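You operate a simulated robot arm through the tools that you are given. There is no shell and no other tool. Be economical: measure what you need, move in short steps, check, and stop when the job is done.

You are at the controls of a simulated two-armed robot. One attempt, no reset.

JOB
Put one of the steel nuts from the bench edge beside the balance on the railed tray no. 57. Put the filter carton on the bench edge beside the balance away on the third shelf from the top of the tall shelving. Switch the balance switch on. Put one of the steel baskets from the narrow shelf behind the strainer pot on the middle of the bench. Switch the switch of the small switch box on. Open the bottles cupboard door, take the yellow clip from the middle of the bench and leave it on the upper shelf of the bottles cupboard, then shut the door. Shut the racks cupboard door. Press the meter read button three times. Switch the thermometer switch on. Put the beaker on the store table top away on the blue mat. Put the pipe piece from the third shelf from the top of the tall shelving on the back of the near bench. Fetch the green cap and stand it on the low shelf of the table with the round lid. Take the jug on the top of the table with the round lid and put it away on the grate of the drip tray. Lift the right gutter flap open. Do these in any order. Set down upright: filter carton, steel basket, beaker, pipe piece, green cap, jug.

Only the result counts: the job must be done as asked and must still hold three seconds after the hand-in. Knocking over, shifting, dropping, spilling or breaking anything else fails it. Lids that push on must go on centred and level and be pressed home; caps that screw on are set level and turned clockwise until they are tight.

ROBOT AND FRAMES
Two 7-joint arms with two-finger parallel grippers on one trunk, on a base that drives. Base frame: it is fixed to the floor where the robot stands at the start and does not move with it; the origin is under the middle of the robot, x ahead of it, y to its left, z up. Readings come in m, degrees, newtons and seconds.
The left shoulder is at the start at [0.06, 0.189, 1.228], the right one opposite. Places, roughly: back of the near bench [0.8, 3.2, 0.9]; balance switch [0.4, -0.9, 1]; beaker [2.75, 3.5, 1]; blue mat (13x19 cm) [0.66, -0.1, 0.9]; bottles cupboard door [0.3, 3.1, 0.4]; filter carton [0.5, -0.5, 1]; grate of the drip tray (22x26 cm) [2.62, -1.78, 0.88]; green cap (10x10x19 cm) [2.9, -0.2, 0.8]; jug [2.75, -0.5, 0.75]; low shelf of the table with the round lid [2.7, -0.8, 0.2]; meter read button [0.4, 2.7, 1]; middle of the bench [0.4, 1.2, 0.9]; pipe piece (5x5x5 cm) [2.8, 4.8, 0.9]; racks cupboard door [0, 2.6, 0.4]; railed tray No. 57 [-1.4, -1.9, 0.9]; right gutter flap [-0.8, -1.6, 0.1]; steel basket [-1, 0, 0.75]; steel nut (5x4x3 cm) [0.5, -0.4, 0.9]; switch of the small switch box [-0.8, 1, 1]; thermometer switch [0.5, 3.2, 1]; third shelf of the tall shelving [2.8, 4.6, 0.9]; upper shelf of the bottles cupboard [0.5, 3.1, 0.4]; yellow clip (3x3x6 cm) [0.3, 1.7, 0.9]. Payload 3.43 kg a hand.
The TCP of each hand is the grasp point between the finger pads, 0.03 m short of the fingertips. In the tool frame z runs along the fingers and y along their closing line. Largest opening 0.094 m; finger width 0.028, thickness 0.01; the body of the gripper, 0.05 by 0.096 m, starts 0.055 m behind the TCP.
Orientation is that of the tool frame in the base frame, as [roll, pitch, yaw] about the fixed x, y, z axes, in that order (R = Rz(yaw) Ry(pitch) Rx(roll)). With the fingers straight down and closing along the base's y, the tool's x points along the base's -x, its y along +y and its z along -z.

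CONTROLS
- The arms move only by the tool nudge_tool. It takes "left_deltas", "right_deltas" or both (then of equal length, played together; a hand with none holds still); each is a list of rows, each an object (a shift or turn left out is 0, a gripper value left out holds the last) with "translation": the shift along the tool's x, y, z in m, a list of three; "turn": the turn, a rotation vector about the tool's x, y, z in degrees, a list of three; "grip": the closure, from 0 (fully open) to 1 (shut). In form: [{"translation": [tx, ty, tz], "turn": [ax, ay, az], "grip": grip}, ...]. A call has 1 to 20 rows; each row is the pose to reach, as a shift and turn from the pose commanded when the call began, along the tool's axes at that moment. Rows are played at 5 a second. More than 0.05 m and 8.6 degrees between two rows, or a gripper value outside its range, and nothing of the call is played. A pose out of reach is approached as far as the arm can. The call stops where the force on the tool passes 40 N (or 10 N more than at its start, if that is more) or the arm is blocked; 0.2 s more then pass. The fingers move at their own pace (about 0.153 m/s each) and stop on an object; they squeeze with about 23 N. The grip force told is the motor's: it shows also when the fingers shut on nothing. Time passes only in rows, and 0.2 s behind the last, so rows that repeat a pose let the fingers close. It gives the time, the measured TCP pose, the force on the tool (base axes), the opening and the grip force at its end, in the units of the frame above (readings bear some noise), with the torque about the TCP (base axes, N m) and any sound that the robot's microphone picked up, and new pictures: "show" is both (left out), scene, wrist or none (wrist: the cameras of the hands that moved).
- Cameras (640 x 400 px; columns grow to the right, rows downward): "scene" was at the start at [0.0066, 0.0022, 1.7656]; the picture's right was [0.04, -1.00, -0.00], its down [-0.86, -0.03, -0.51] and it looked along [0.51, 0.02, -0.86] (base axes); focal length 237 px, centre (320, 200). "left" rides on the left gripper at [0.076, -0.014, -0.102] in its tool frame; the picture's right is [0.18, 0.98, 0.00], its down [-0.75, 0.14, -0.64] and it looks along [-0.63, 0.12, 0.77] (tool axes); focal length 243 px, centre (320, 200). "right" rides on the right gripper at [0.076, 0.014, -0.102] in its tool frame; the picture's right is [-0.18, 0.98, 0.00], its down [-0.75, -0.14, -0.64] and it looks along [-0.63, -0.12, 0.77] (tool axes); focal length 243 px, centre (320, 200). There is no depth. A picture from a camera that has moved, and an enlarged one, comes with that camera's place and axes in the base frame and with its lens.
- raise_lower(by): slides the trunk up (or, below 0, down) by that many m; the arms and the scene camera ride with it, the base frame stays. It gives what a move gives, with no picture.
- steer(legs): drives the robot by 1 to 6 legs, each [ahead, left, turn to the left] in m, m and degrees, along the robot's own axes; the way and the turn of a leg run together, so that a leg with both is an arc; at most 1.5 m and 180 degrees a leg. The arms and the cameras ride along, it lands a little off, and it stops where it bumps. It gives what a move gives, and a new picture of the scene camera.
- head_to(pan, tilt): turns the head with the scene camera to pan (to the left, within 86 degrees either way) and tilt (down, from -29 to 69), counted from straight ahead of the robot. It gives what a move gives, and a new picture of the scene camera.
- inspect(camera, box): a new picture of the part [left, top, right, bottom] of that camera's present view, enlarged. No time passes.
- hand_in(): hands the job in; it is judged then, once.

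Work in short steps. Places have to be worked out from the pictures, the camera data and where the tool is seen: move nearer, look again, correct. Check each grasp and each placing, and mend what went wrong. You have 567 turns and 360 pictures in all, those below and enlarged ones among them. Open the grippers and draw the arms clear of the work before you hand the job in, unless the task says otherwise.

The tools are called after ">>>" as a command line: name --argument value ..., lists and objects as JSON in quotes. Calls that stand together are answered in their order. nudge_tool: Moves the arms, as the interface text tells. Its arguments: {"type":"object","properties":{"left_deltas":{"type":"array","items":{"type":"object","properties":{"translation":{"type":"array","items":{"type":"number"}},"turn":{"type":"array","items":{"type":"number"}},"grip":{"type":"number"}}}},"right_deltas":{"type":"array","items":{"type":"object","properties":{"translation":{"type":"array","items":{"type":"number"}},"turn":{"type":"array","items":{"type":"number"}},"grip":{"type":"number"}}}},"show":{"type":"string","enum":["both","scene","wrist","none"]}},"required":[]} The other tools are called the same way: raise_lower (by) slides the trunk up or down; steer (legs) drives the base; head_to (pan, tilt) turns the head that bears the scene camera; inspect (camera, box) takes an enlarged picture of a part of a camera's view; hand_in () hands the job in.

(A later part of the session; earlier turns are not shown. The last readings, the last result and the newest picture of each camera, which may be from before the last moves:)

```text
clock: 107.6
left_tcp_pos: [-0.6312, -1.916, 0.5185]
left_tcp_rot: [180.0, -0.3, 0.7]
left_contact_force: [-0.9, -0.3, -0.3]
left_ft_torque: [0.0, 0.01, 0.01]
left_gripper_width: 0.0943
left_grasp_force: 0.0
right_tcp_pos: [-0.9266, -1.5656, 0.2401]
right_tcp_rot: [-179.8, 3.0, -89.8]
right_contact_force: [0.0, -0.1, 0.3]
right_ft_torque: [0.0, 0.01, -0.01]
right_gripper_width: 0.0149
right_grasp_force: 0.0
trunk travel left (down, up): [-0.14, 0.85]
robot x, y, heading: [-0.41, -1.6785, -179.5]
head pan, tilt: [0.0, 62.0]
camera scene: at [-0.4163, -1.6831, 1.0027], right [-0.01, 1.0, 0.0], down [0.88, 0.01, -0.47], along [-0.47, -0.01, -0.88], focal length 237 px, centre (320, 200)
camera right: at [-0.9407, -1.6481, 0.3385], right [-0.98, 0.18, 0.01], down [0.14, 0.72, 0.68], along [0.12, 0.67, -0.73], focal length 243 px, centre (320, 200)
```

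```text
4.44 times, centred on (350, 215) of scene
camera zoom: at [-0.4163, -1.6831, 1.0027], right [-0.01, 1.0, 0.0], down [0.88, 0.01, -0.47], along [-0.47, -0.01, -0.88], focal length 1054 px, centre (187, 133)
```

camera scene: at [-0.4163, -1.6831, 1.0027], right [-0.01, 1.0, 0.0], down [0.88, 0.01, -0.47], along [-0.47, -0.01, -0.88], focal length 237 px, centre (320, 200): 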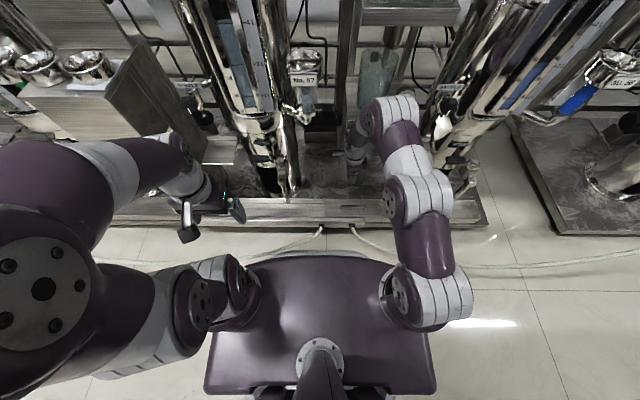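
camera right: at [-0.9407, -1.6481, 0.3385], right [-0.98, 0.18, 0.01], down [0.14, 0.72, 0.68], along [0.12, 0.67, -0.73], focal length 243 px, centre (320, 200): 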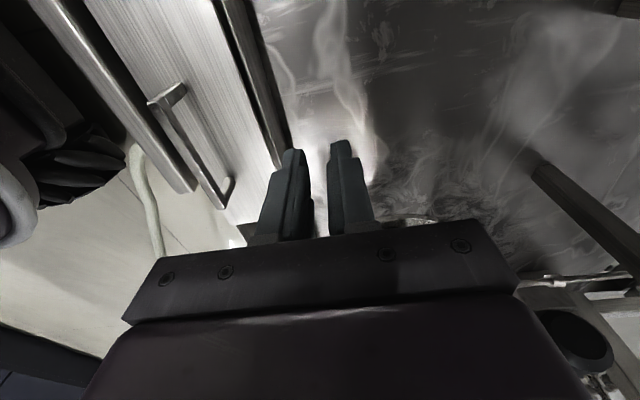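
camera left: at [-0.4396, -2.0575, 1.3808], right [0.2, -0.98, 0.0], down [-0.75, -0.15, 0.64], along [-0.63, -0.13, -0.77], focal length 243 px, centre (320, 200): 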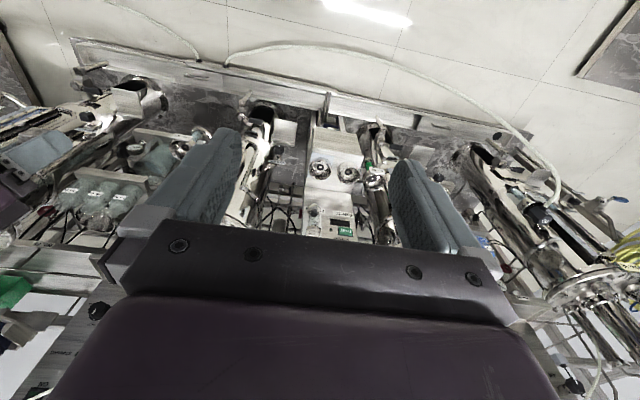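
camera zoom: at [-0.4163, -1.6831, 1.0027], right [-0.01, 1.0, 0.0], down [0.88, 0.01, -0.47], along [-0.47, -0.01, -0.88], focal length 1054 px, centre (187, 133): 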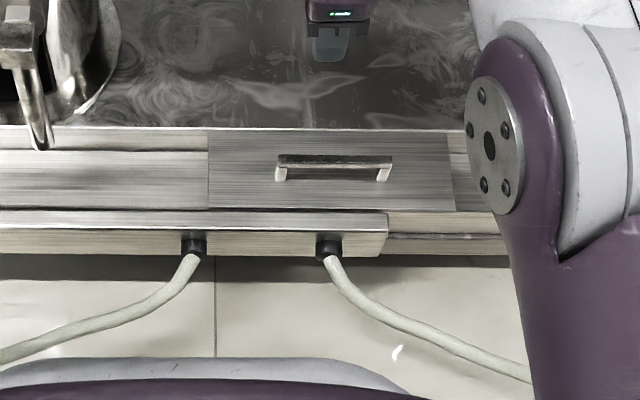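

Flap fell shut. New approach: pre-tilt the hand 40° towards the robot so that I can rotate the flap through ~75° while gripping firmly.

>>> nudge_tool --right_deltas '[{"translation": [0, 0, -0.045], "grip": 0.65}, {"translation": [-0.003, -0.03, -0.08], "turn": [-7, 0, 0]}, {"translation": [-0.006, -0.065, -0.09], "turn": [-14, 0, 0]}, {"translation": [-0.006, -0.1, -0.08], "turn": [-21, 0, 0]}, {"translation": [-0.006, -0.135, -0.06], "turn": [-28, 0, 0]}, {"translation": [-0.006, -0.16, -0.035], "turn": [-35, 0, 0]}, {"translation": [-0.006, -0.1616, -0.015], "turn": [-40, 0, 0]}]' --show "both"

>>> inspect --camera "scene" --box '[280, 170, 420, 260]'

```text
clock: 109.2
left_tcp_pos: [-0.6303, -1.9163, 0.517]
left_tcp_rot: [-180.0, -0.3, 0.7]
left_contact_force: [-0.5, -0.7, 0.2]
left_ft_torque: [0.02, -0.03, -0.02]
left_gripper_width: 0.0944
left_grasp_force: 0.1
right_tcp_pos: [-0.8868, -1.5731, 0.3596]
right_tcp_rot: [144.7, 3.1, -88.8]
right_contact_force: [0.7, 0.9, -1.3]
right_ft_torque: [0.02, -0.01, 0.01]
right_gripper_width: 0.0327
right_grasp_force: 0.1
right hand out of reach, approached as far as the arm can: row 5, 6, 7
trunk travel left (down, up): [-0.14, 0.85]
robot x, y, heading: [-0.4111, -1.6824, -179.0]
head pan, tilt: [0.0, 62.0]
camera scene: at [-0.4162, -1.6831, 1.0027], right [-0.01, 1.0, 0.0], down [0.88, 0.01, -0.47], along [-0.47, -0.01, -0.88], focal length 237 px, centre (320, 200)
camera right: at [-0.8379, -1.6531, 0.447], right [-0.8, 0.14, 0.58], down [0.47, 0.74, 0.48], along [-0.36, 0.66, -0.66], focal length 243 px, centre (320, 200)
```

scene: 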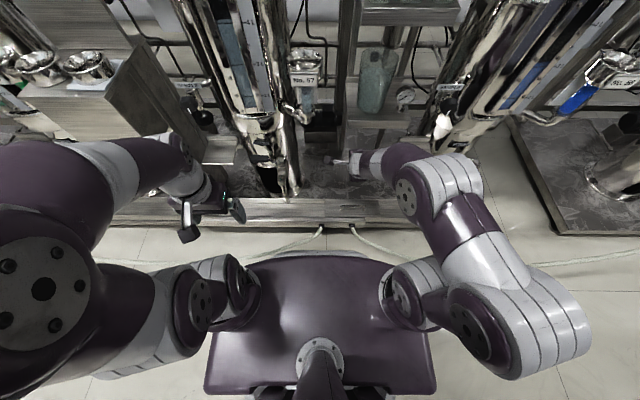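
right: 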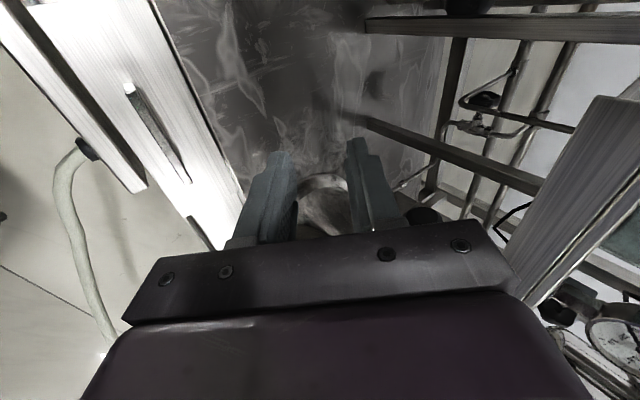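

```text
4.44 times, centred on (350, 215) of scene
camera zoom: at [-0.4162, -1.6831, 1.0027], right [-0.01, 1.0, 0.0], down [0.88, 0.01, -0.47], along [-0.47, -0.01, -0.88], focal length 1054 px, centre (187, 133)
```

zoom: 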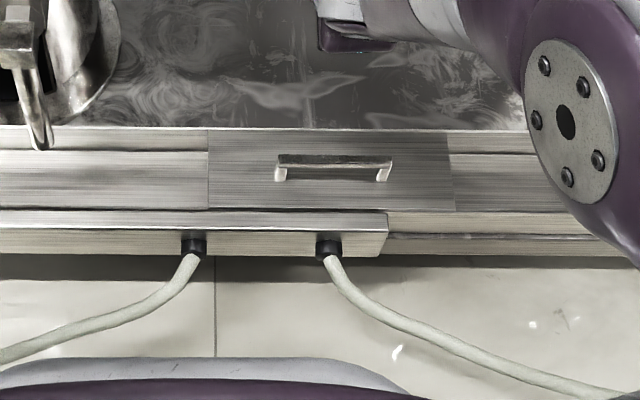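

Too close for that tilt. I raise the hand straight, back the base 8 cm, then set tilt -40° above the bar.

>>> steer --legs '[[-0.08, 0, 0]]'

>>> nudge_tool --right_deltas '[{"translation": [0, 0, 0]}, {"translation": [0, 0, 0]}]' --show "none"

```text
clock: 110.2
left_tcp_pos: [-0.5518, -1.914, 0.519]
left_tcp_rot: [-180.0, -0.3, 0.6]
left_contact_force: [-0.6, -0.5, 0.3]
left_ft_torque: [-0.02, 0.02, 0.0]
left_gripper_width: 0.094
left_grasp_force: 0.1
right_tcp_pos: [-0.8061, -1.571, 0.3597]
right_tcp_rot: [144.8, 3.1, -89.2]
right_contact_force: [0.3, -0.8, -0.8]
right_ft_torque: [-0.03, 0.02, -0.04]
right_gripper_width: 0.033
right_grasp_force: 0.1
trunk travel left (down, up): [-0.14, 0.85]
robot x, y, heading: [-0.3283, -1.6832, -179.2]
head pan, tilt: [0.0, 62.0]
camera scene: at [-0.3359, -1.6821, 1.0027], right [-0.01, 1.0, 0.0], down [0.88, 0.01, -0.47], along [-0.47, 0.0, -0.88], focal length 237 px, centre (320, 200)
```

scene: 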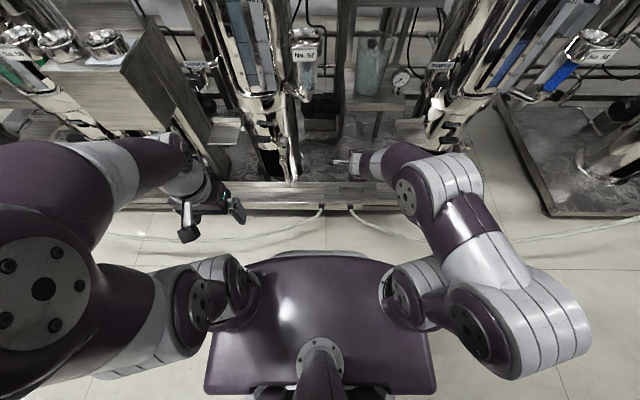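

```text
clock: 110.8
left_tcp_pos: [-0.5517, -1.9143, 0.5187]
left_tcp_rot: [180.0, -0.3, 0.6]
left_contact_force: [0.1, -0.7, 0.0]
left_ft_torque: [-0.02, 0.0, -0.03]
left_gripper_width: 0.094
left_grasp_force: 0.1
right_tcp_pos: [-0.8052, -1.5693, 0.361]
right_tcp_rot: [144.7, 3.1, -89.1]
right_contact_force: [0.9, -0.2, 0.6]
right_ft_torque: [-0.02, -0.05, 0.0]
right_gripper_width: 0.0332
right_grasp_force: 0.1
trunk travel left (down, up): [-0.14, 0.85]
robot x, y, heading: [-0.3285, -1.6805, -179.5]
head pan, tilt: [0.0, 62.0]
```

Command now rides with the base; I move the commanded pose to the pre-grasp point and look.

>>> nudge_tool --right_deltas '[{"translation": [0, 0.02, 0.018]}, {"translation": [0, 0.04, 0.036]}, {"translation": [0, 0.058, 0.055]}, {"translation": [0, 0.058, 0.055]}]' --show "wrist"

```text
clock: 111.8
left_tcp_pos: [-0.5512, -1.9151, 0.5179]
left_tcp_rot: [180.0, -0.4, 0.6]
left_contact_force: [-0.5, 0.0, 0.2]
left_ft_torque: [-0.03, -0.01, -0.04]
left_gripper_width: 0.0943
left_grasp_force: 0.1
right_tcp_pos: [-0.8863, -1.5712, 0.3489]
right_tcp_rot: [144.7, 3.1, -89.3]
right_contact_force: [-0.6, 0.2, -1.1]
right_ft_torque: [-0.02, 0.0, 0.03]
right_gripper_width: 0.033
right_grasp_force: 0.1
trunk travel left (down, up): [-0.14, 0.85]
robot x, y, heading: [-0.328, -1.683, -179.4]
head pan, tilt: [0.0, 62.0]
camera right: at [-0.8369, -1.652, 0.4355], right [-0.8, 0.14, 0.58], down [0.48, 0.74, 0.48], along [-0.36, 0.66, -0.66], focal length 243 px, centre (320, 200)
```

right: 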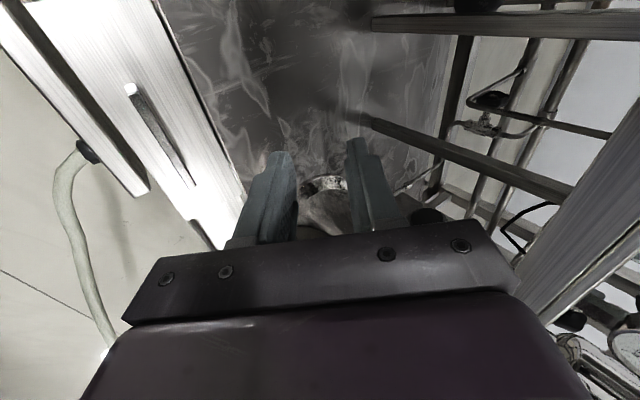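

The command resets to what was reached. I now move from here to the pre-grasp point at tilt -35°.

>>> nudge_tool --right_deltas '[{"translation": [-0.002, -0.037, 0.005]}, {"translation": [-0.004, -0.074, 0.01]}, {"translation": [-0.006, -0.111, 0.016]}, {"translation": [-0.008, -0.1485, 0.021]}]' --show "wrist"

```text
clock: 112.8
left_tcp_pos: [-0.5508, -1.9151, 0.5185]
left_tcp_rot: [-179.9, -0.3, 0.6]
left_contact_force: [0.7, 0.0, 0.2]
left_ft_torque: [0.01, 0.03, 0.03]
left_gripper_width: 0.0941
left_grasp_force: 0.0
right_tcp_pos: [-0.8276, -1.5744, 0.2736]
right_tcp_rot: [149.8, -0.4, -86.5]
right_contact_force: [0.2, 0.1, -0.8]
right_ft_torque: [0.01, 0.0, 0.01]
right_gripper_width: 0.0329
right_grasp_force: 0.0
right hand out of reach, approached as far as the arm can: row 2, 3, 4
trunk travel left (down, up): [-0.14, 0.85]
robot x, y, heading: [-0.3277, -1.6825, -179.3]
head pan, tilt: [0.0, 62.0]
camera right: at [-0.7842, -1.6482, 0.3694], right [-0.86, 0.14, 0.49], down [0.4, 0.78, 0.48], along [-0.32, 0.61, -0.73], focal length 243 px, centre (320, 200)
```

right: 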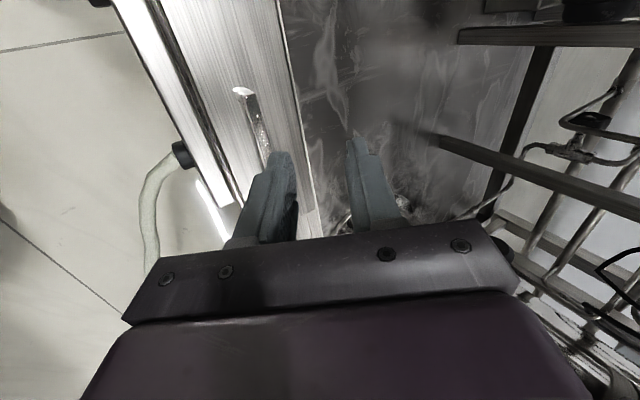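

The fold limit suggests the shoulder is too low. I raise the trunk 0.23 m and return to x≈-0.40, then try the pre-grasp again.

>>> raise_lower --by 0.23

>>> steer --legs '[[0.07, 0, 0]]'

```text
clock: 115.2
left_tcp_pos: [-0.5507, -1.9157, 0.7475]
left_tcp_rot: [-180.0, -0.3, 0.5]
left_contact_force: [0.0, 0.0, -0.2]
left_ft_torque: [0.0, 0.02, -0.02]
left_gripper_width: 0.0941
left_grasp_force: 0.0
right_tcp_pos: [-0.828, -1.5748, 0.5023]
right_tcp_rot: [149.9, -0.4, -86.6]
right_contact_force: [-0.9, -0.2, -0.8]
right_ft_torque: [0.03, 0.02, -0.02]
right_gripper_width: 0.0326
right_grasp_force: 0.0
trunk travel left (down, up): [-0.37, 0.62]
robot x, y, heading: [-0.3264, -1.6834, -179.3]
head pan, tilt: [0.0, 62.0]
```

```text
clock: 116.3
left_tcp_pos: [-0.6214, -1.9162, 0.7485]
left_tcp_rot: [-180.0, -0.4, 0.6]
left_contact_force: [-1.0, -0.4, 0.3]
left_ft_torque: [0.02, -0.02, 0.02]
left_gripper_width: 0.0941
left_grasp_force: 0.0
right_tcp_pos: [-0.897, -1.5754, 0.5034]
right_tcp_rot: [149.9, -0.3, -86.5]
right_contact_force: [-0.7, -0.5, -0.5]
right_ft_torque: [0.01, -0.05, 0.01]
right_gripper_width: 0.0327
right_grasp_force: 0.0
trunk travel left (down, up): [-0.37, 0.62]
robot x, y, heading: [-0.4023, -1.6805, -179.5]
head pan, tilt: [0.0, 62.0]
camera scene: at [-0.4059, -1.6829, 1.2327], right [-0.01, 1.0, 0.0], down [0.88, 0.01, -0.47], along [-0.47, 0.0, -0.88], focal length 237 px, centre (320, 200)
```

scene: 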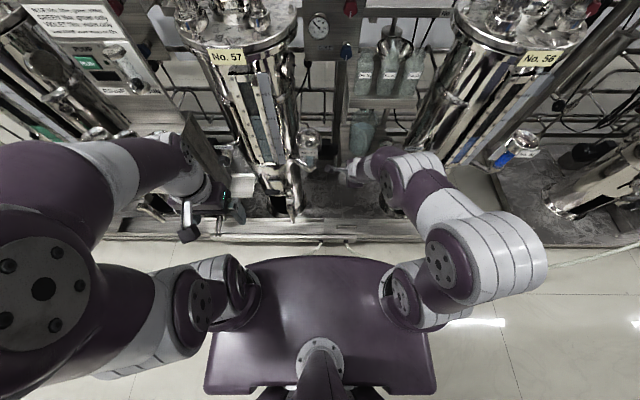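

Now move to pre-grasp with tilt -40°.

>>> nudge_tool --right_deltas '[{"translation": [-0.001, -0.04, 0.025], "turn": [-2, 0, 0.5]}, {"translation": [-0.002, -0.08, 0.05], "turn": [-4, 0, 1]}, {"translation": [-0.003, -0.12, 0.076], "turn": [-6, 0, 1.5]}, {"translation": [-0.004, -0.16, 0.1], "turn": [-8, 0, 2]}, {"translation": [-0.006, -0.2, 0.126], "turn": [-9, 0, 2.5]}, {"translation": [-0.007, -0.2417, 0.1525], "turn": [-10, 0, 3]}]' --show "both"

```text
clock: 117.7
left_tcp_pos: [-0.6202, -1.9158, 0.7488]
left_tcp_rot: [-180.0, -0.3, 0.5]
left_contact_force: [0.5, 0.5, 0.1]
left_ft_torque: [-0.03, 0.0, 0.0]
left_gripper_width: 0.094
left_grasp_force: 0.1
right_tcp_pos: [-0.9137, -1.5586, 0.3525]
right_tcp_rot: [149.5, -2.8, -88.4]
right_contact_force: [-0.2, -0.7, -0.7]
right_ft_torque: [-0.01, -0.04, -0.01]
right_gripper_width: 0.0329
right_grasp_force: 0.2
right hand out of reach, approached as far as the arm can: row 1, 2, 3, 4, 5, 6
trunk travel left (down, up): [-0.37, 0.62]
robot x, y, heading: [-0.3984, -1.6823, -179.5]
head pan, tilt: [0.0, 62.0]
camera scene: at [-0.4048, -1.6829, 1.2327], right [-0.01, 1.0, 0.0], down [0.88, 0.01, -0.47], along [-0.47, 0.0, -0.88], focal length 237 px, centre (320, 200)
camera right: at [-0.8709, -1.6287, 0.4524], right [-0.85, 0.18, 0.49], down [0.43, 0.79, 0.44], along [-0.3, 0.59, -0.75], focal length 243 px, centre (320, 200)
```

scene: 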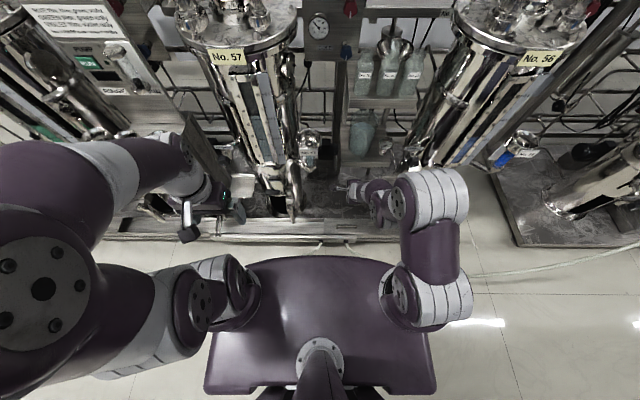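
right: 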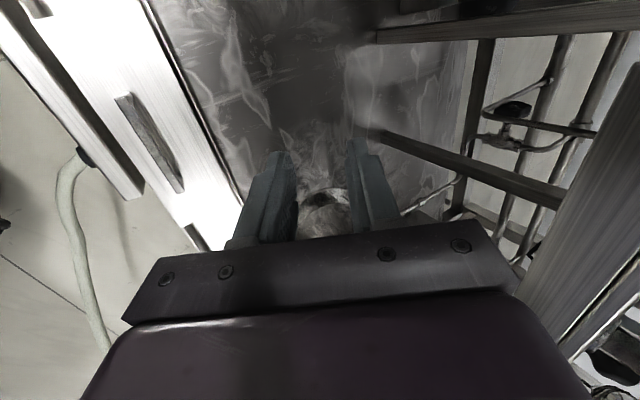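

This roll seems near a wrist limit. I return to vertical and flip the tool by 180° about its axis.

>>> nudge_tool --right_deltas '[{"translation": [0, -0.01, -0.03], "turn": [6, 0, 0]}, {"translation": [0, -0.02, -0.06], "turn": [12, 0, 0]}, {"translation": [0, -0.03, -0.09], "turn": [18, 0, 0]}, {"translation": [0, -0.04, -0.12], "turn": [24, 0, 0]}, {"translation": [0, -0.05, -0.14], "turn": [30, 0, 0]}]' --show "none"

>>> nudge_tool --right_deltas '[{"turn": [0, 0, -8.5]}, {"turn": [0, 0, -17]}, {"turn": [0, 0, -25.5]}, {"turn": [0, 0, -34]}, {"turn": [0, 0, -42.5]}, {"turn": [0, 0, -51]}, {"turn": [0, 0, -59.5]}, {"turn": [0, 0, -68]}, {"turn": [0, 0, -76.5]}, {"turn": [0, 0, -85]}, {"turn": [0, 0, -93.5]}, {"turn": [0, 0, -102]}, {"turn": [0, 0, -110.5]}, {"turn": [0, 0, -119]}, {"turn": [0, 0, -127.5]}, {"turn": [0, 0, -136]}, {"turn": [0, 0, -144.5]}, {"turn": [0, 0, -153]}, {"turn": [0, 0, -161.5]}, {"turn": [0, 0, -170]}]' --show "none"

```text
clock: 118.9
left_tcp_pos: [-0.6193, -1.9154, 0.7481]
left_tcp_rot: [180.0, -0.3, 0.6]
left_contact_force: [0.6, 0.3, -0.1]
left_ft_torque: [0.01, -0.01, 0.0]
left_gripper_width: 0.0939
left_grasp_force: 0.2
right_tcp_pos: [-0.7971, -1.552, 0.4455]
right_tcp_rot: [178.1, -2.9, -88.4]
right_contact_force: [0.0, 0.4, 0.5]
right_ft_torque: [-0.02, -0.01, 0.04]
right_gripper_width: 0.0329
right_grasp_force: 0.1
right hand out of reach, approached as far as the arm can: row 5
trunk travel left (down, up): [-0.37, 0.62]
robot x, y, heading: [-0.4008, -1.6796, -179.5]
head pan, tilt: [0.0, 62.0]
```

```text
clock: 123.1
left_tcp_pos: [-0.6207, -1.9152, 0.7494]
left_tcp_rot: [-180.0, -0.3, 0.6]
left_contact_force: [0.0, -0.8, 0.3]
left_ft_torque: [-0.03, -0.01, 0.03]
left_gripper_width: 0.0939
left_grasp_force: 0.0
right_tcp_pos: [-0.7973, -1.5493, 0.4477]
right_tcp_rot: [180.0, 2.9, 81.6]
right_contact_force: [0.5, 0.6, -0.2]
right_ft_torque: [0.05, -0.01, -0.01]
right_gripper_width: 0.0332
right_grasp_force: 0.1
right hand out of reach, approached as far as the arm can: row 1
trunk travel left (down, up): [-0.37, 0.62]
robot x, y, heading: [-0.3996, -1.6847, -179.5]
head pan, tilt: [0.0, 62.0]
```

Turn the last few degrees, then descend and tilt +40° (fingers to the far side).

>>> nudge_tool --right_deltas '[{"translation": [-0.002, 0.008, 0.03], "turn": [0, 0, -8]}, {"translation": [-0.004, 0.012, 0.06], "turn": [6, 0, -8]}, {"translation": [-0.006, 0.018, 0.09], "turn": [12, 0, -8]}, {"translation": [-0.008, 0.022, 0.12], "turn": [18, 0, -8]}, {"translation": [-0.01, 0.026, 0.14], "turn": [24, 0, -8]}, {"translation": [-0.011, 0.03, 0.16], "turn": [30, 0, -8]}, {"translation": [-0.011, 0.032, 0.18], "turn": [35, 0, -8]}]' --show "both"

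```text
clock: 124.7
left_tcp_pos: [-0.6207, -1.9158, 0.748]
left_tcp_rot: [180.0, -0.3, 0.5]
left_contact_force: [-0.8, -0.1, 0.2]
left_ft_torque: [0.05, -0.02, 0.04]
left_gripper_width: 0.0939
left_grasp_force: 0.1
right_tcp_pos: [-0.7692, -1.5748, 0.2664]
right_tcp_rot: [-144.5, 0.6, 89.0]
right_contact_force: [0.6, -0.6, 0.4]
right_ft_torque: [0.0, 0.03, 0.01]
right_gripper_width: 0.033
right_grasp_force: 0.1
right hand out of reach, approached as far as the arm can: row 4
trunk travel left (down, up): [-0.37, 0.62]
robot x, y, heading: [-0.4021, -1.6825, -179.4]
head pan, tilt: [0.0, 62.0]
camera scene: at [-0.4048, -1.6829, 1.2327], right [-0.01, 1.0, 0.0], down [0.88, 0.01, -0.47], along [-0.47, 0.0, -0.88], focal length 237 px, centre (320, 200)
camera right: at [-0.697, -1.4994, 0.3412], right [0.8, -0.2, -0.57], down [0.25, -0.75, 0.61], along [-0.55, -0.63, -0.55], focal length 243 px, centre (320, 200)
```

scene: 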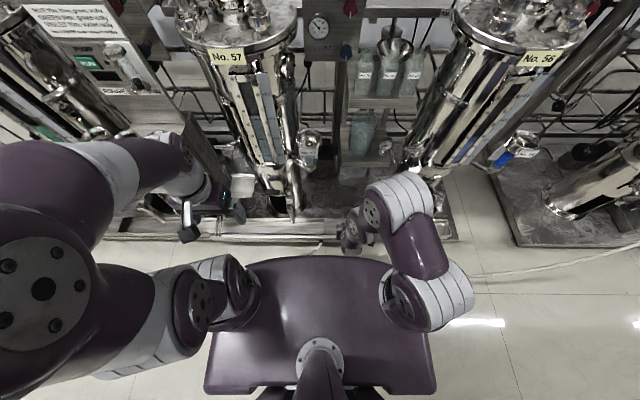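
right: 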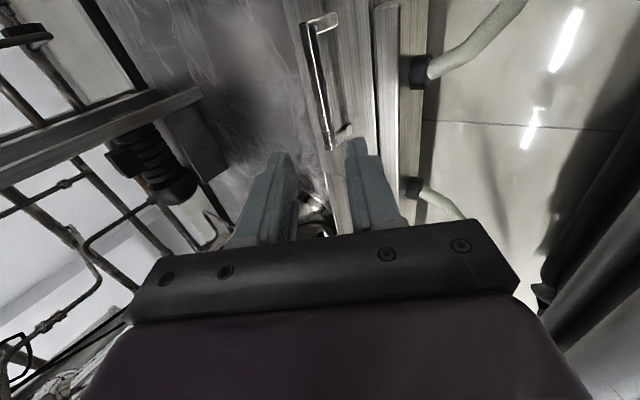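

Tilt -35° works in this roll. I advance down the finger axis towards the bar, stopping short to check alignment.

>>> nudge_tool --right_deltas '[{"translation": [0.007, 0.004, 0.025], "turn": [2, 0, 0]}, {"translation": [0.014, 0.007, 0.05], "turn": [4.5, 0, 0]}]' --show "wrist"

>>> inspect --camera "right" --box '[240, 20, 440, 200]'

```text
clock: 125.3
left_tcp_pos: [-0.6215, -1.9152, 0.7489]
left_tcp_rot: [-180.0, -0.4, 0.6]
left_contact_force: [-0.9, -0.2, -0.5]
left_ft_torque: [-0.03, -0.01, -0.01]
left_gripper_width: 0.094
left_grasp_force: 0.1
right_tcp_pos: [-0.7934, -1.5591, 0.2208]
right_tcp_rot: [-140.1, 0.5, 89.1]
right_contact_force: [0.4, 0.1, 0.3]
right_ft_torque: [0.03, -0.02, 0.01]
right_gripper_width: 0.0331
right_grasp_force: 0.0
trunk travel left (down, up): [-0.37, 0.62]
robot x, y, heading: [-0.3985, -1.6797, -179.2]
head pan, tilt: [0.0, 62.0]
camera right: at [-0.7147, -1.485, 0.2896], right [0.75, -0.2, -0.63], down [0.29, -0.75, 0.59], along [-0.59, -0.63, -0.51], focal length 243 px, centre (320, 200)
```

right: 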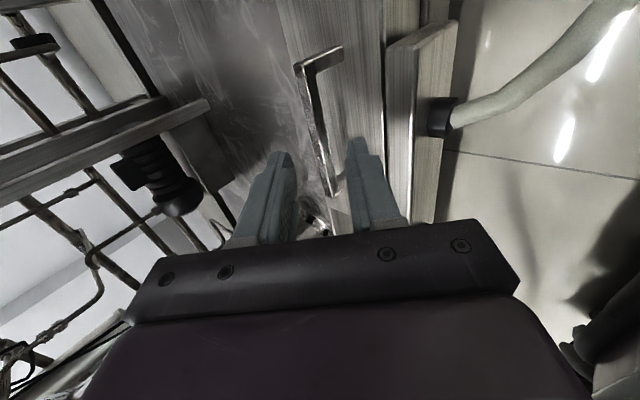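

```text
2.22 times, centred on (340, 110) of right
camera zoom: at [-0.7147, -1.485, 0.2896], right [0.75, -0.2, -0.63], down [0.29, -0.75, 0.59], along [-0.59, -0.63, -0.51], focal length 539 px, centre (276, 400)
```

zoom: 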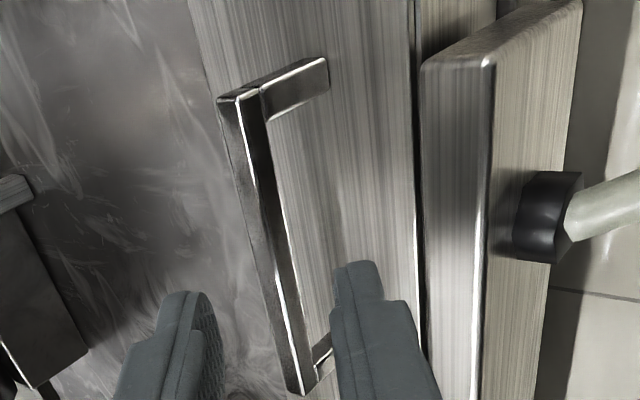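

The bar runs between the fingers. I advance 36 mm and close.

>>> nudge_tool --right_deltas '[{"translation": [0, 0.001, 0.018]}, {"translation": [0, 0.002, 0.034]}, {"translation": [0, 0.002, 0.034], "grip": 1}, {"translation": [0, 0.002, 0.034], "grip": 1}, {"translation": [0, 0.002, 0.034], "grip": 1}]' --show "wrist"

```text
clock: 126.5
left_tcp_pos: [-0.6199, -1.9153, 0.748]
left_tcp_rot: [-179.9, -0.3, 0.5]
left_contact_force: [-0.5, -0.3, -0.3]
left_ft_torque: [0.02, -0.05, -0.01]
left_gripper_width: 0.094
left_grasp_force: 0.2
right_tcp_pos: [-0.8155, -1.5604, 0.1957]
right_tcp_rot: [-140.1, 0.4, 89.0]
right_contact_force: [-2.0, 6.3, 6.2]
right_ft_torque: [0.83, 0.06, 0.97]
right_gripper_width: 0.0127
right_grasp_force: 45.5
trunk travel left (down, up): [-0.37, 0.62]
robot x, y, heading: [-0.396, -1.682, -179.4]
head pan, tilt: [0.0, 62.0]
camera right: at [-0.736, -1.4854, 0.2637], right [0.75, -0.2, -0.63], down [0.29, -0.75, 0.59], along [-0.59, -0.63, -0.51], focal length 243 px, centre (320, 200)
```

right: 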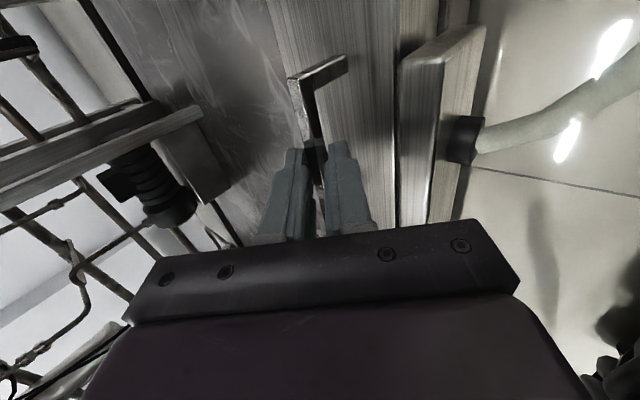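

Gripped across the bar's diagonal. I swing the flap up along its arc with the wrist turning in step, first 30°.

>>> nudge_tool --right_deltas '[{"translation": [0, -0.0048, -0.0012], "turn": [-2.5, 0, 0], "grip": 1}, {"translation": [0, -0.0096, -0.0023], "turn": [-5, 0, 0]}, {"translation": [0, -0.0144, -0.0033], "turn": [-7.5, 0, 0]}, {"translation": [0, -0.0191, -0.0041], "turn": [-10, 0, 0]}, {"translation": [0, -0.024, -0.0045], "turn": [-12.5, 0, 0]}, {"translation": [0, -0.0289, -0.0048], "turn": [-15, 0, 0]}, {"translation": [0, -0.0338, -0.0049], "turn": [-17.5, 0, 0]}, {"translation": [0, -0.0386, -0.0048], "turn": [-20, 0, 0]}, {"translation": [0, -0.0435, -0.0043], "turn": [-22.5, 0, 0]}, {"translation": [0, -0.0484, -0.0037], "turn": [-25, 0, 0]}, {"translation": [0, -0.0532, -0.003], "turn": [-27.5, 0, 0]}, {"translation": [0, -0.0579, -0.0022], "turn": [-30, 0, 0]}]' --show "wrist"

```text
clock: 129.1
left_tcp_pos: [-0.6194, -1.9152, 0.7503]
left_tcp_rot: [-179.9, -0.2, 0.6]
left_contact_force: [-0.2, 0.5, -0.7]
left_ft_torque: [-0.07, -0.01, -0.01]
left_gripper_width: 0.094
left_grasp_force: 0.0
right_tcp_pos: [-0.8595, -1.5595, 0.238]
right_tcp_rot: [-169.7, 0.8, 89.0]
right_contact_force: [5.4, 0.7, 36.3]
right_ft_torque: [0.08, -0.14, 0.85]
right_gripper_width: 0.0015
right_grasp_force: 34.8
trunk travel left (down, up): [-0.37, 0.62]
robot x, y, heading: [-0.3975, -1.6836, -179.2]
head pan, tilt: [0.0, 62.0]
camera right: at [-0.8257, -1.4836, 0.336], right [0.96, -0.2, -0.17], down [-0.04, -0.75, 0.66], along [-0.26, -0.63, -0.73], focal length 243 px, centre (320, 200)
```

right: 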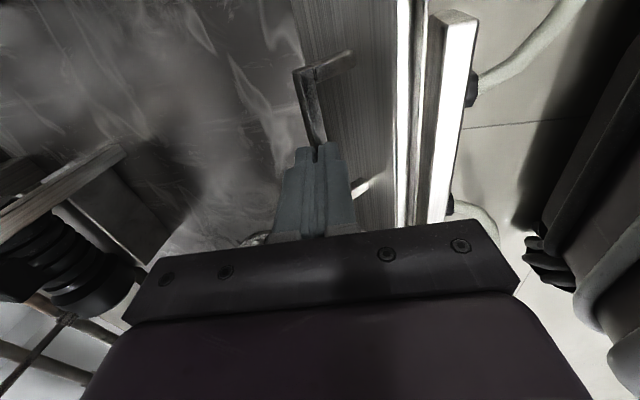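

The fingers seem to have slipped to the bar's top. I look at the scene.

>>> inspect --camera "scene" --box '[270, 180, 430, 270]'

>>> inspect --camera "right" --box '[250, 30, 450, 220]'

```text
4.00 times, centred on (350, 225) of scene
camera zoom: at [-0.4027, -1.6835, 1.234], right [-0.01, 1.0, 0.0], down [0.88, 0.01, -0.47], along [-0.47, 0.0, -0.88], focal length 949 px, centre (200, 100)
```

zoom: 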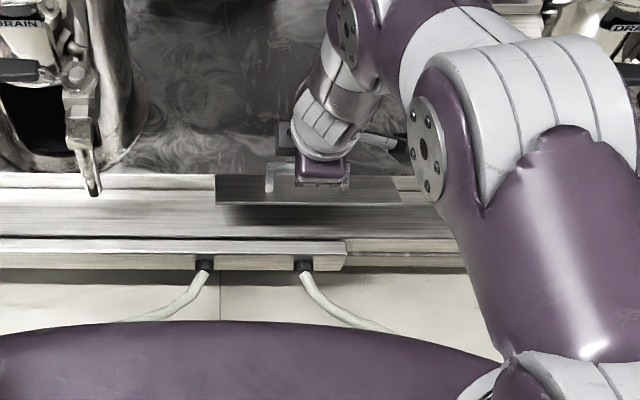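

```text
2.11 times, centred on (350, 125) of right
camera zoom: at [-0.8257, -1.4836, 0.336], right [0.96, -0.2, -0.17], down [-0.04, -0.75, 0.66], along [-0.26, -0.63, -0.73], focal length 511 px, centre (257, 358)
```

zoom: 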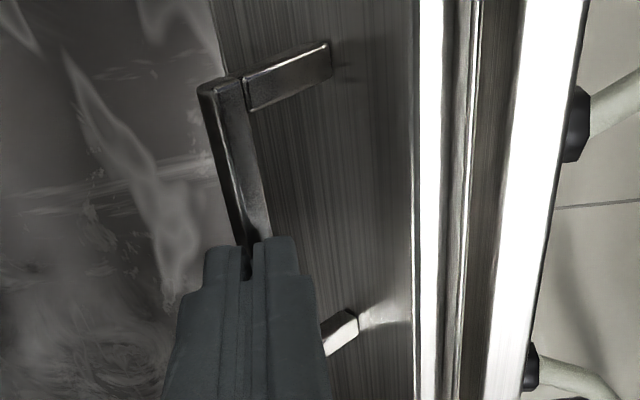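

The flap stands ~32° with the bar at the fingertips. I open slightly and push the bar backwards with the near finger in quick steps.

>>> nudge_tool --right_deltas '[{"translation": [0, -0.0183, 0.0115], "grip": 0.86}, {"translation": [0, -0.0387, 0.0111]}, {"translation": [0, -0.0633, 0.0156]}, {"translation": [0, -0.0868, 0.024]}]' --show "wrist"

>>> inspect --camera "scene" --box '[270, 180, 430, 270]'

```text
clock: 130.1
left_tcp_pos: [-0.6193, -1.9166, 0.7493]
left_tcp_rot: [-180.0, -0.3, 0.6]
left_contact_force: [0.6, 0.9, 0.4]
left_ft_torque: [0.01, -0.01, 0.01]
left_gripper_width: 0.094
left_grasp_force: 0.0
right_tcp_pos: [-0.9535, -1.5601, 0.2348]
right_tcp_rot: [-169.5, 0.6, 89.2]
right_contact_force: [-0.5, 0.1, -0.2]
right_ft_torque: [0.01, 0.01, 0.01]
right_gripper_width: 0.0131
right_grasp_force: 0.0
right hand out of reach, approached as far as the arm can: row 1, 2, 3
trunk travel left (down, up): [-0.37, 0.62]
robot x, y, heading: [-0.4015, -1.6867, -179.5]
head pan, tilt: [0.0, 62.0]
camera right: at [-0.9194, -1.4845, 0.3312], right [0.96, -0.2, -0.18], down [-0.03, -0.75, 0.67], along [-0.27, -0.64, -0.72], focal length 243 px, centre (320, 200)
```

right: 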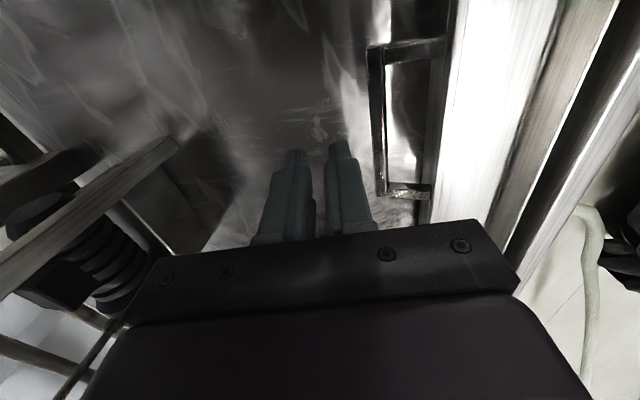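

```text
4.00 times, centred on (350, 225) of scene
camera zoom: at [-0.4048, -1.6829, 1.2328], right [-0.01, 1.0, 0.0], down [0.88, 0.01, -0.47], along [-0.47, 0.0, -0.88], focal length 949 px, centre (200, 100)
```

zoom: 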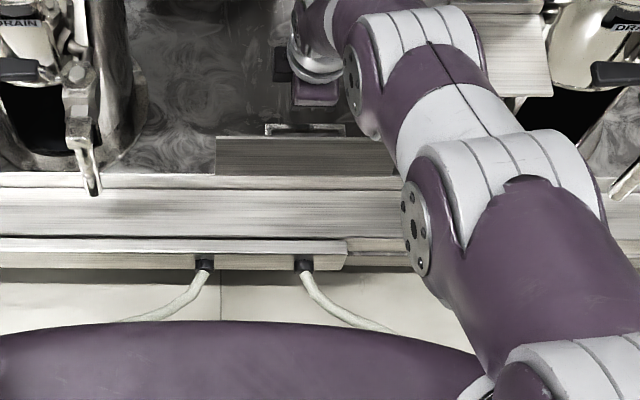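

The flap now stands open by itself with the trough visible. I lift the hand away straight up.

>>> nudge_tool --right_deltas '[{"translation": [0, 0, -0.04]}, {"translation": [0, 0, -0.08]}, {"translation": [0, 0, -0.12]}, {"translation": [0, 0.03, -0.16]}, {"translation": [0, 0.06, -0.18]}]' --show "wrist"

>>> inspect --camera "scene" --box '[270, 180, 430, 270]'

```text
clock: 131.3
left_tcp_pos: [-0.6203, -1.9147, 0.7485]
left_tcp_rot: [-179.9, -0.3, 0.6]
left_contact_force: [-0.1, 0.4, -0.2]
left_ft_torque: [-0.02, 0.01, 0.01]
left_gripper_width: 0.0941
left_grasp_force: 0.1
right_tcp_pos: [-0.854, -1.5599, 0.3939]
right_tcp_rot: [-170.2, 0.6, 89.1]
right_contact_force: [-0.2, 0.4, -0.1]
right_ft_torque: [-0.02, 0.02, 0.0]
right_gripper_width: 0.0131
right_grasp_force: 0.0
trunk travel left (down, up): [-0.37, 0.62]
robot x, y, heading: [-0.4002, -1.6796, -179.5]
head pan, tilt: [0.0, 62.0]
camera right: at [-0.822, -1.4835, 0.4911], right [0.97, -0.2, -0.17], down [-0.04, -0.75, 0.66], along [-0.26, -0.63, -0.73], focal length 243 px, centre (320, 200)
```

right: 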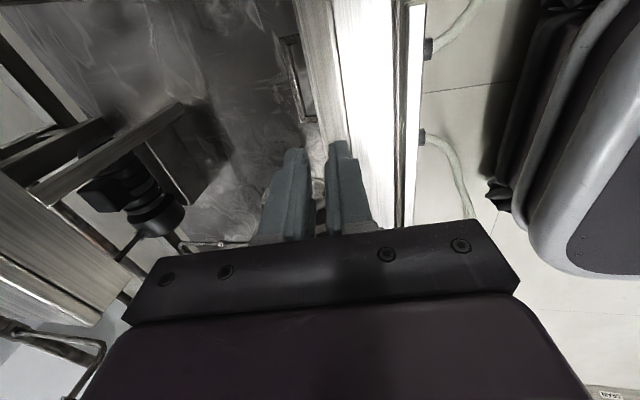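

```text
4.00 times, centred on (350, 225) of scene
camera zoom: at [-0.4043, -1.6829, 1.2326], right [-0.01, 1.0, 0.0], down [0.88, 0.01, -0.47], along [-0.47, 0.0, -0.88], focal length 949 px, centre (200, 100)
```

zoom: 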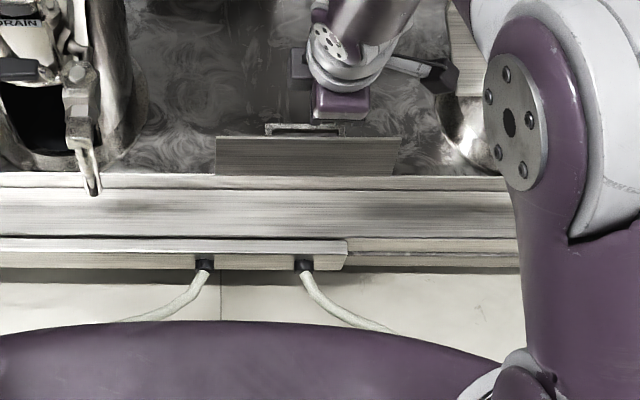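

Flap is open. I raise the trunk, back off, and strafe towards the basket at y≈0.

>>> raise_lower --by 0.4

>>> steer --legs '[[-0.2, 0, 0], [0, -1.5, 0]]'

>>> head_to --pan 0 --tilt 45

```text
clock: 135.1
left_tcp_pos: [-0.6198, -1.9148, 1.1482]
left_tcp_rot: [179.9, -0.3, 0.6]
left_contact_force: [0.5, 0.2, 0.0]
left_ft_torque: [0.01, -0.01, 0.02]
left_gripper_width: 0.0939
left_grasp_force: 0.2
right_tcp_pos: [-0.8551, -1.5585, 0.7926]
right_tcp_rot: [-170.2, 0.5, 89.1]
right_contact_force: [-0.9, 0.1, 0.5]
right_ft_torque: [-0.02, 0.02, 0.0]
right_gripper_width: 0.0131
right_grasp_force: 0.1
trunk travel left (down, up): [-0.77, 0.22]
robot x, y, heading: [-0.4033, -1.6847, -179.3]
head pan, tilt: [0.0, 62.0]
```

```text
clock: 143.7
left_tcp_pos: [-0.4466, -0.4253, 1.148]
left_tcp_rot: [180.0, -0.3, 1.8]
left_contact_force: [-0.5, 0.2, 0.3]
left_ft_torque: [0.02, 0.0, 0.02]
left_gripper_width: 0.094
left_grasp_force: 0.0
right_tcp_pos: [-0.6877, -0.0731, 0.7928]
right_tcp_rot: [-170.2, 0.6, 90.0]
right_contact_force: [0.1, 0.2, -0.6]
right_ft_torque: [0.01, 0.0, 0.02]
right_gripper_width: 0.0135
right_grasp_force: 0.0
trunk travel left (down, up): [-0.77, 0.22]
robot x, y, heading: [-0.2297, -0.1895, -178.4]
head pan, tilt: [0.0, 62.0]
camera scene: at [-0.235, -0.1895, 1.6327], right [-0.03, 1.0, 0.0], down [0.88, 0.02, -0.47], along [-0.47, -0.01, -0.88], focal length 237 px, centre (320, 200)
```

scene: 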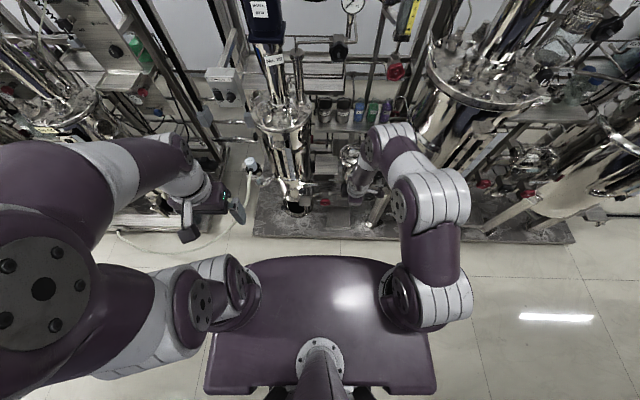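

```text
clock: 144.5
left_tcp_pos: [-0.447, -0.4257, 1.1483]
left_tcp_rot: [180.0, -0.2, 1.6]
left_contact_force: [-1.3, -1.1, 0.7]
left_ft_torque: [0.02, 0.0, 0.0]
left_gripper_width: 0.094
left_grasp_force: 0.1
right_tcp_pos: [-0.6875, -0.0739, 0.7941]
right_tcp_rot: [-170.2, 0.4, 90.1]
right_contact_force: [-0.2, 0.3, -1.1]
right_ft_torque: [-0.02, 0.03, 0.0]
right_gripper_width: 0.013
right_grasp_force: 0.1
trunk travel left (down, up): [-0.77, 0.22]
robot x, y, heading: [-0.2292, -0.1946, -178.3]
head pan, tilt: [0.0, 45.0]
camera scene: at [-0.2519, -0.1901, 1.6544], right [-0.03, 1.0, 0.0], down [0.71, 0.02, -0.71], along [-0.71, -0.02, -0.71], focal length 237 px, centre (320, 200)
```

scene: 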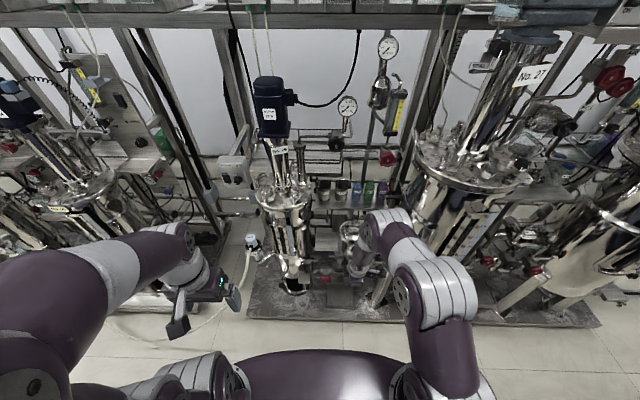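

Small baskets are visible at (345,190). I enlarge.

>>> inspect --camera "scene" --box '[280, 130, 420, 290]'

>>> inspect --camera "right" --box '[0, 0, 640, 250]'

```text
2.50 times, centred on (350, 210) of scene
camera zoom: at [-0.2519, -0.1901, 1.6544], right [-0.03, 1.0, 0.0], down [0.71, 0.02, -0.71], along [-0.71, -0.02, -0.71], focal length 593 px, centre (245, 175)
```

zoom: 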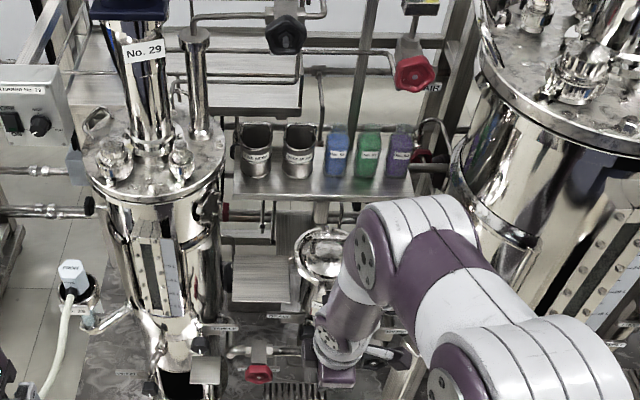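

```text
1.00 times, centred on (320, 125) of right
camera zoom: at [-0.656, 0.0027, 0.8907], right [0.97, -0.18, -0.17], down [-0.03, -0.75, 0.66], along [-0.25, -0.64, -0.73], focal length 243 px, centre (320, 275)
```

zoom: 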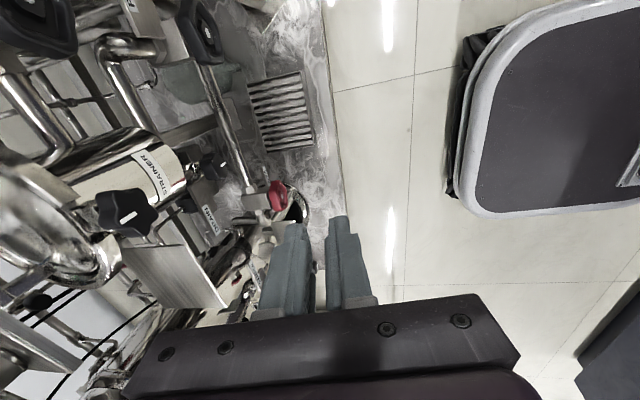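

I enlarge the baskets more.

>>> inspect --camera "scene" --box '[312, 165, 392, 215]'

```text
8.00 times, centred on (352, 190) of scene
camera zoom: at [-0.2519, -0.1901, 1.6544], right [-0.03, 1.0, 0.0], down [0.71, 0.02, -0.71], along [-0.71, -0.02, -0.71], focal length 1897 px, centre (64, 280)
```

zoom: 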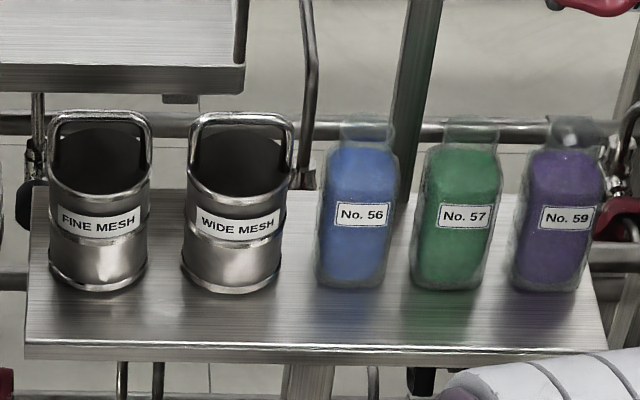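

Target: the FINE MESH basket (left one, bail handle). I turn the right tool to yaw 0 and raise it, then reposition the base.

>>> nudge_tool --right_deltas '[{"translation": [0, 0, -0.02], "turn": [0, 0, 8.2]}, {"translation": [0, 0, -0.04], "turn": [0, 0, 16.4]}, {"translation": [0, 0, -0.06], "turn": [0, 0, 24.6]}, {"translation": [0, 0, -0.08], "turn": [0, 0, 32.8]}, {"translation": [0, 0, -0.1], "turn": [0, 0, 41]}, {"translation": [0, 0, -0.12], "turn": [0, 0, 49.2]}, {"translation": [0, 0, -0.14], "turn": [0, 0, 57.4]}, {"translation": [0, 0, -0.16], "turn": [0, 0, 65.6]}, {"translation": [0, 0, -0.18], "turn": [0, 0, 73.8]}, {"translation": [0, 0, -0.2], "turn": [0, 0, 82]}, {"translation": [0, 0, -0.22], "turn": [0, 0, 90], "grip": 0.15}]' --show "none"

>>> steer --legs '[[0, 0.14, -1.5], [0.2, 0, 0]]'

```text
clock: 146.9
left_tcp_pos: [-0.4458, -0.4257, 1.1474]
left_tcp_rot: [-180.0, -0.2, 1.6]
left_contact_force: [0.7, 0.3, -0.9]
left_ft_torque: [0.0, 0.0, 0.02]
left_gripper_width: 0.0943
left_grasp_force: 0.1
right_tcp_pos: [-0.6469, -0.0721, 1.0108]
right_tcp_rot: [179.5, 9.8, -0.2]
right_contact_force: [0.5, 0.1, 0.6]
right_ft_torque: [0.01, -0.02, 0.0]
right_gripper_width: 0.0798
right_grasp_force: 0.1
trunk travel left (down, up): [-0.77, 0.22]
robot x, y, heading: [-0.2269, -0.1886, -178.3]
head pan, tilt: [0.0, 45.0]
```

```text
clock: 149.4
left_tcp_pos: [-0.6474, -0.5625, 1.1484]
left_tcp_rot: [-180.0, -0.4, 0.2]
left_contact_force: [0.5, 0.4, 0.6]
left_ft_torque: [0.01, -0.03, 0.01]
left_gripper_width: 0.094
left_grasp_force: 0.0
right_tcp_pos: [-0.8412, -0.2049, 1.0116]
right_tcp_rot: [179.4, 9.8, -1.4]
right_contact_force: [0.1, 0.1, 0.2]
right_ft_torque: [0.02, 0.0, -0.01]
right_gripper_width: 0.0797
right_grasp_force: 0.1
trunk travel left (down, up): [-0.77, 0.22]
robot x, y, heading: [-0.4291, -0.328, -180.0]
head pan, tilt: [0.0, 45.0]
camera scene: at [-0.4483, -0.3308, 1.6545], right [0.0, 1.0, 0.0], down [0.71, 0.0, -0.71], along [-0.71, 0.0, -0.71], focal length 237 px, centre (320, 200)
```

scene: 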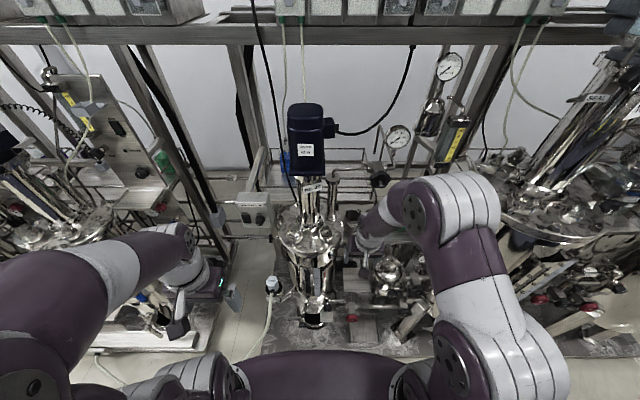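

I tilt the right hand forward to ~50° and look ahead with its camera.

>>> nudge_tool --right_deltas '[{"translation": [-0.011, -0.006, -0.006], "turn": [0, -8, 0]}, {"translation": [-0.022, -0.012, -0.012], "turn": [0, -16, 0]}, {"translation": [-0.034, -0.018, -0.018], "turn": [0, -24, 0]}, {"translation": [-0.045, -0.024, -0.025], "turn": [0, -32, 0]}, {"translation": [-0.056, -0.03, -0.031], "turn": [0, -40, 0]}]' --show "both"

```text
clock: 150.6
left_tcp_pos: [-0.6485, -0.5611, 1.1498]
left_tcp_rot: [-179.9, -0.2, 0.1]
left_contact_force: [-0.5, 0.6, 0.2]
left_ft_torque: [0.0, 0.01, 0.04]
left_gripper_width: 0.0942
left_grasp_force: 0.0
right_tcp_pos: [-0.8904, -0.1728, 1.0495]
right_tcp_rot: [179.2, 49.8, -2.3]
right_contact_force: [0.6, -1.0, -0.2]
right_ft_torque: [0.05, 0.02, -0.02]
right_gripper_width: 0.0799
right_grasp_force: 0.1
right hand out of reach, approached as far as the arm can: row 3, 4
trunk travel left (down, up): [-0.77, 0.22]
robot x, y, heading: [-0.4312, -0.327, -179.7]
head pan, tilt: [0.0, 45.0]
camera scene: at [-0.4481, -0.3297, 1.6545], right [0.0, 1.0, 0.0], down [0.71, 0.0, -0.71], along [-0.71, 0.0, -0.71], focal length 237 px, centre (320, 200)
camera right: at [-0.7624, -0.1907, 1.0572], right [-0.15, -0.98, 0.15], down [0.01, 0.15, 0.99], along [-0.99, 0.15, -0.01], focal length 243 px, centre (320, 200)
```

scene: 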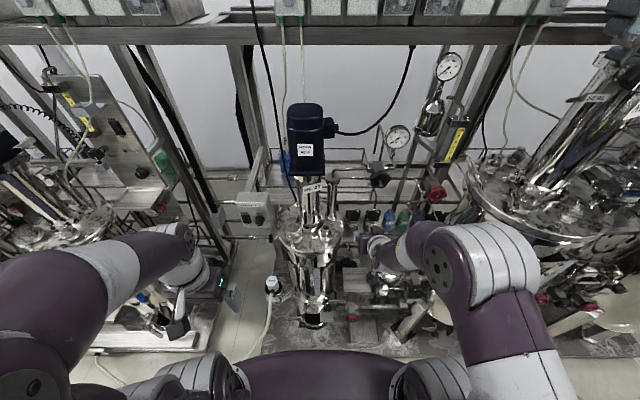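
right: 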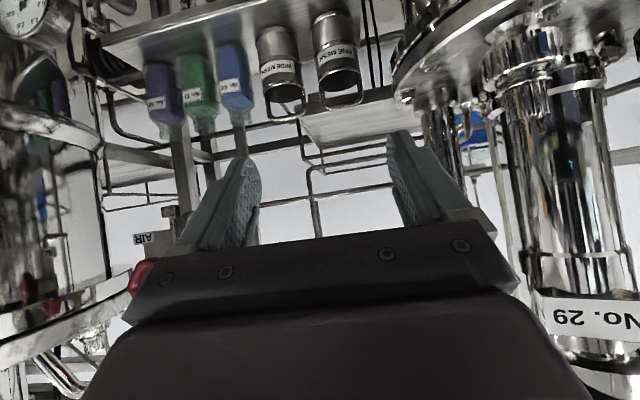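

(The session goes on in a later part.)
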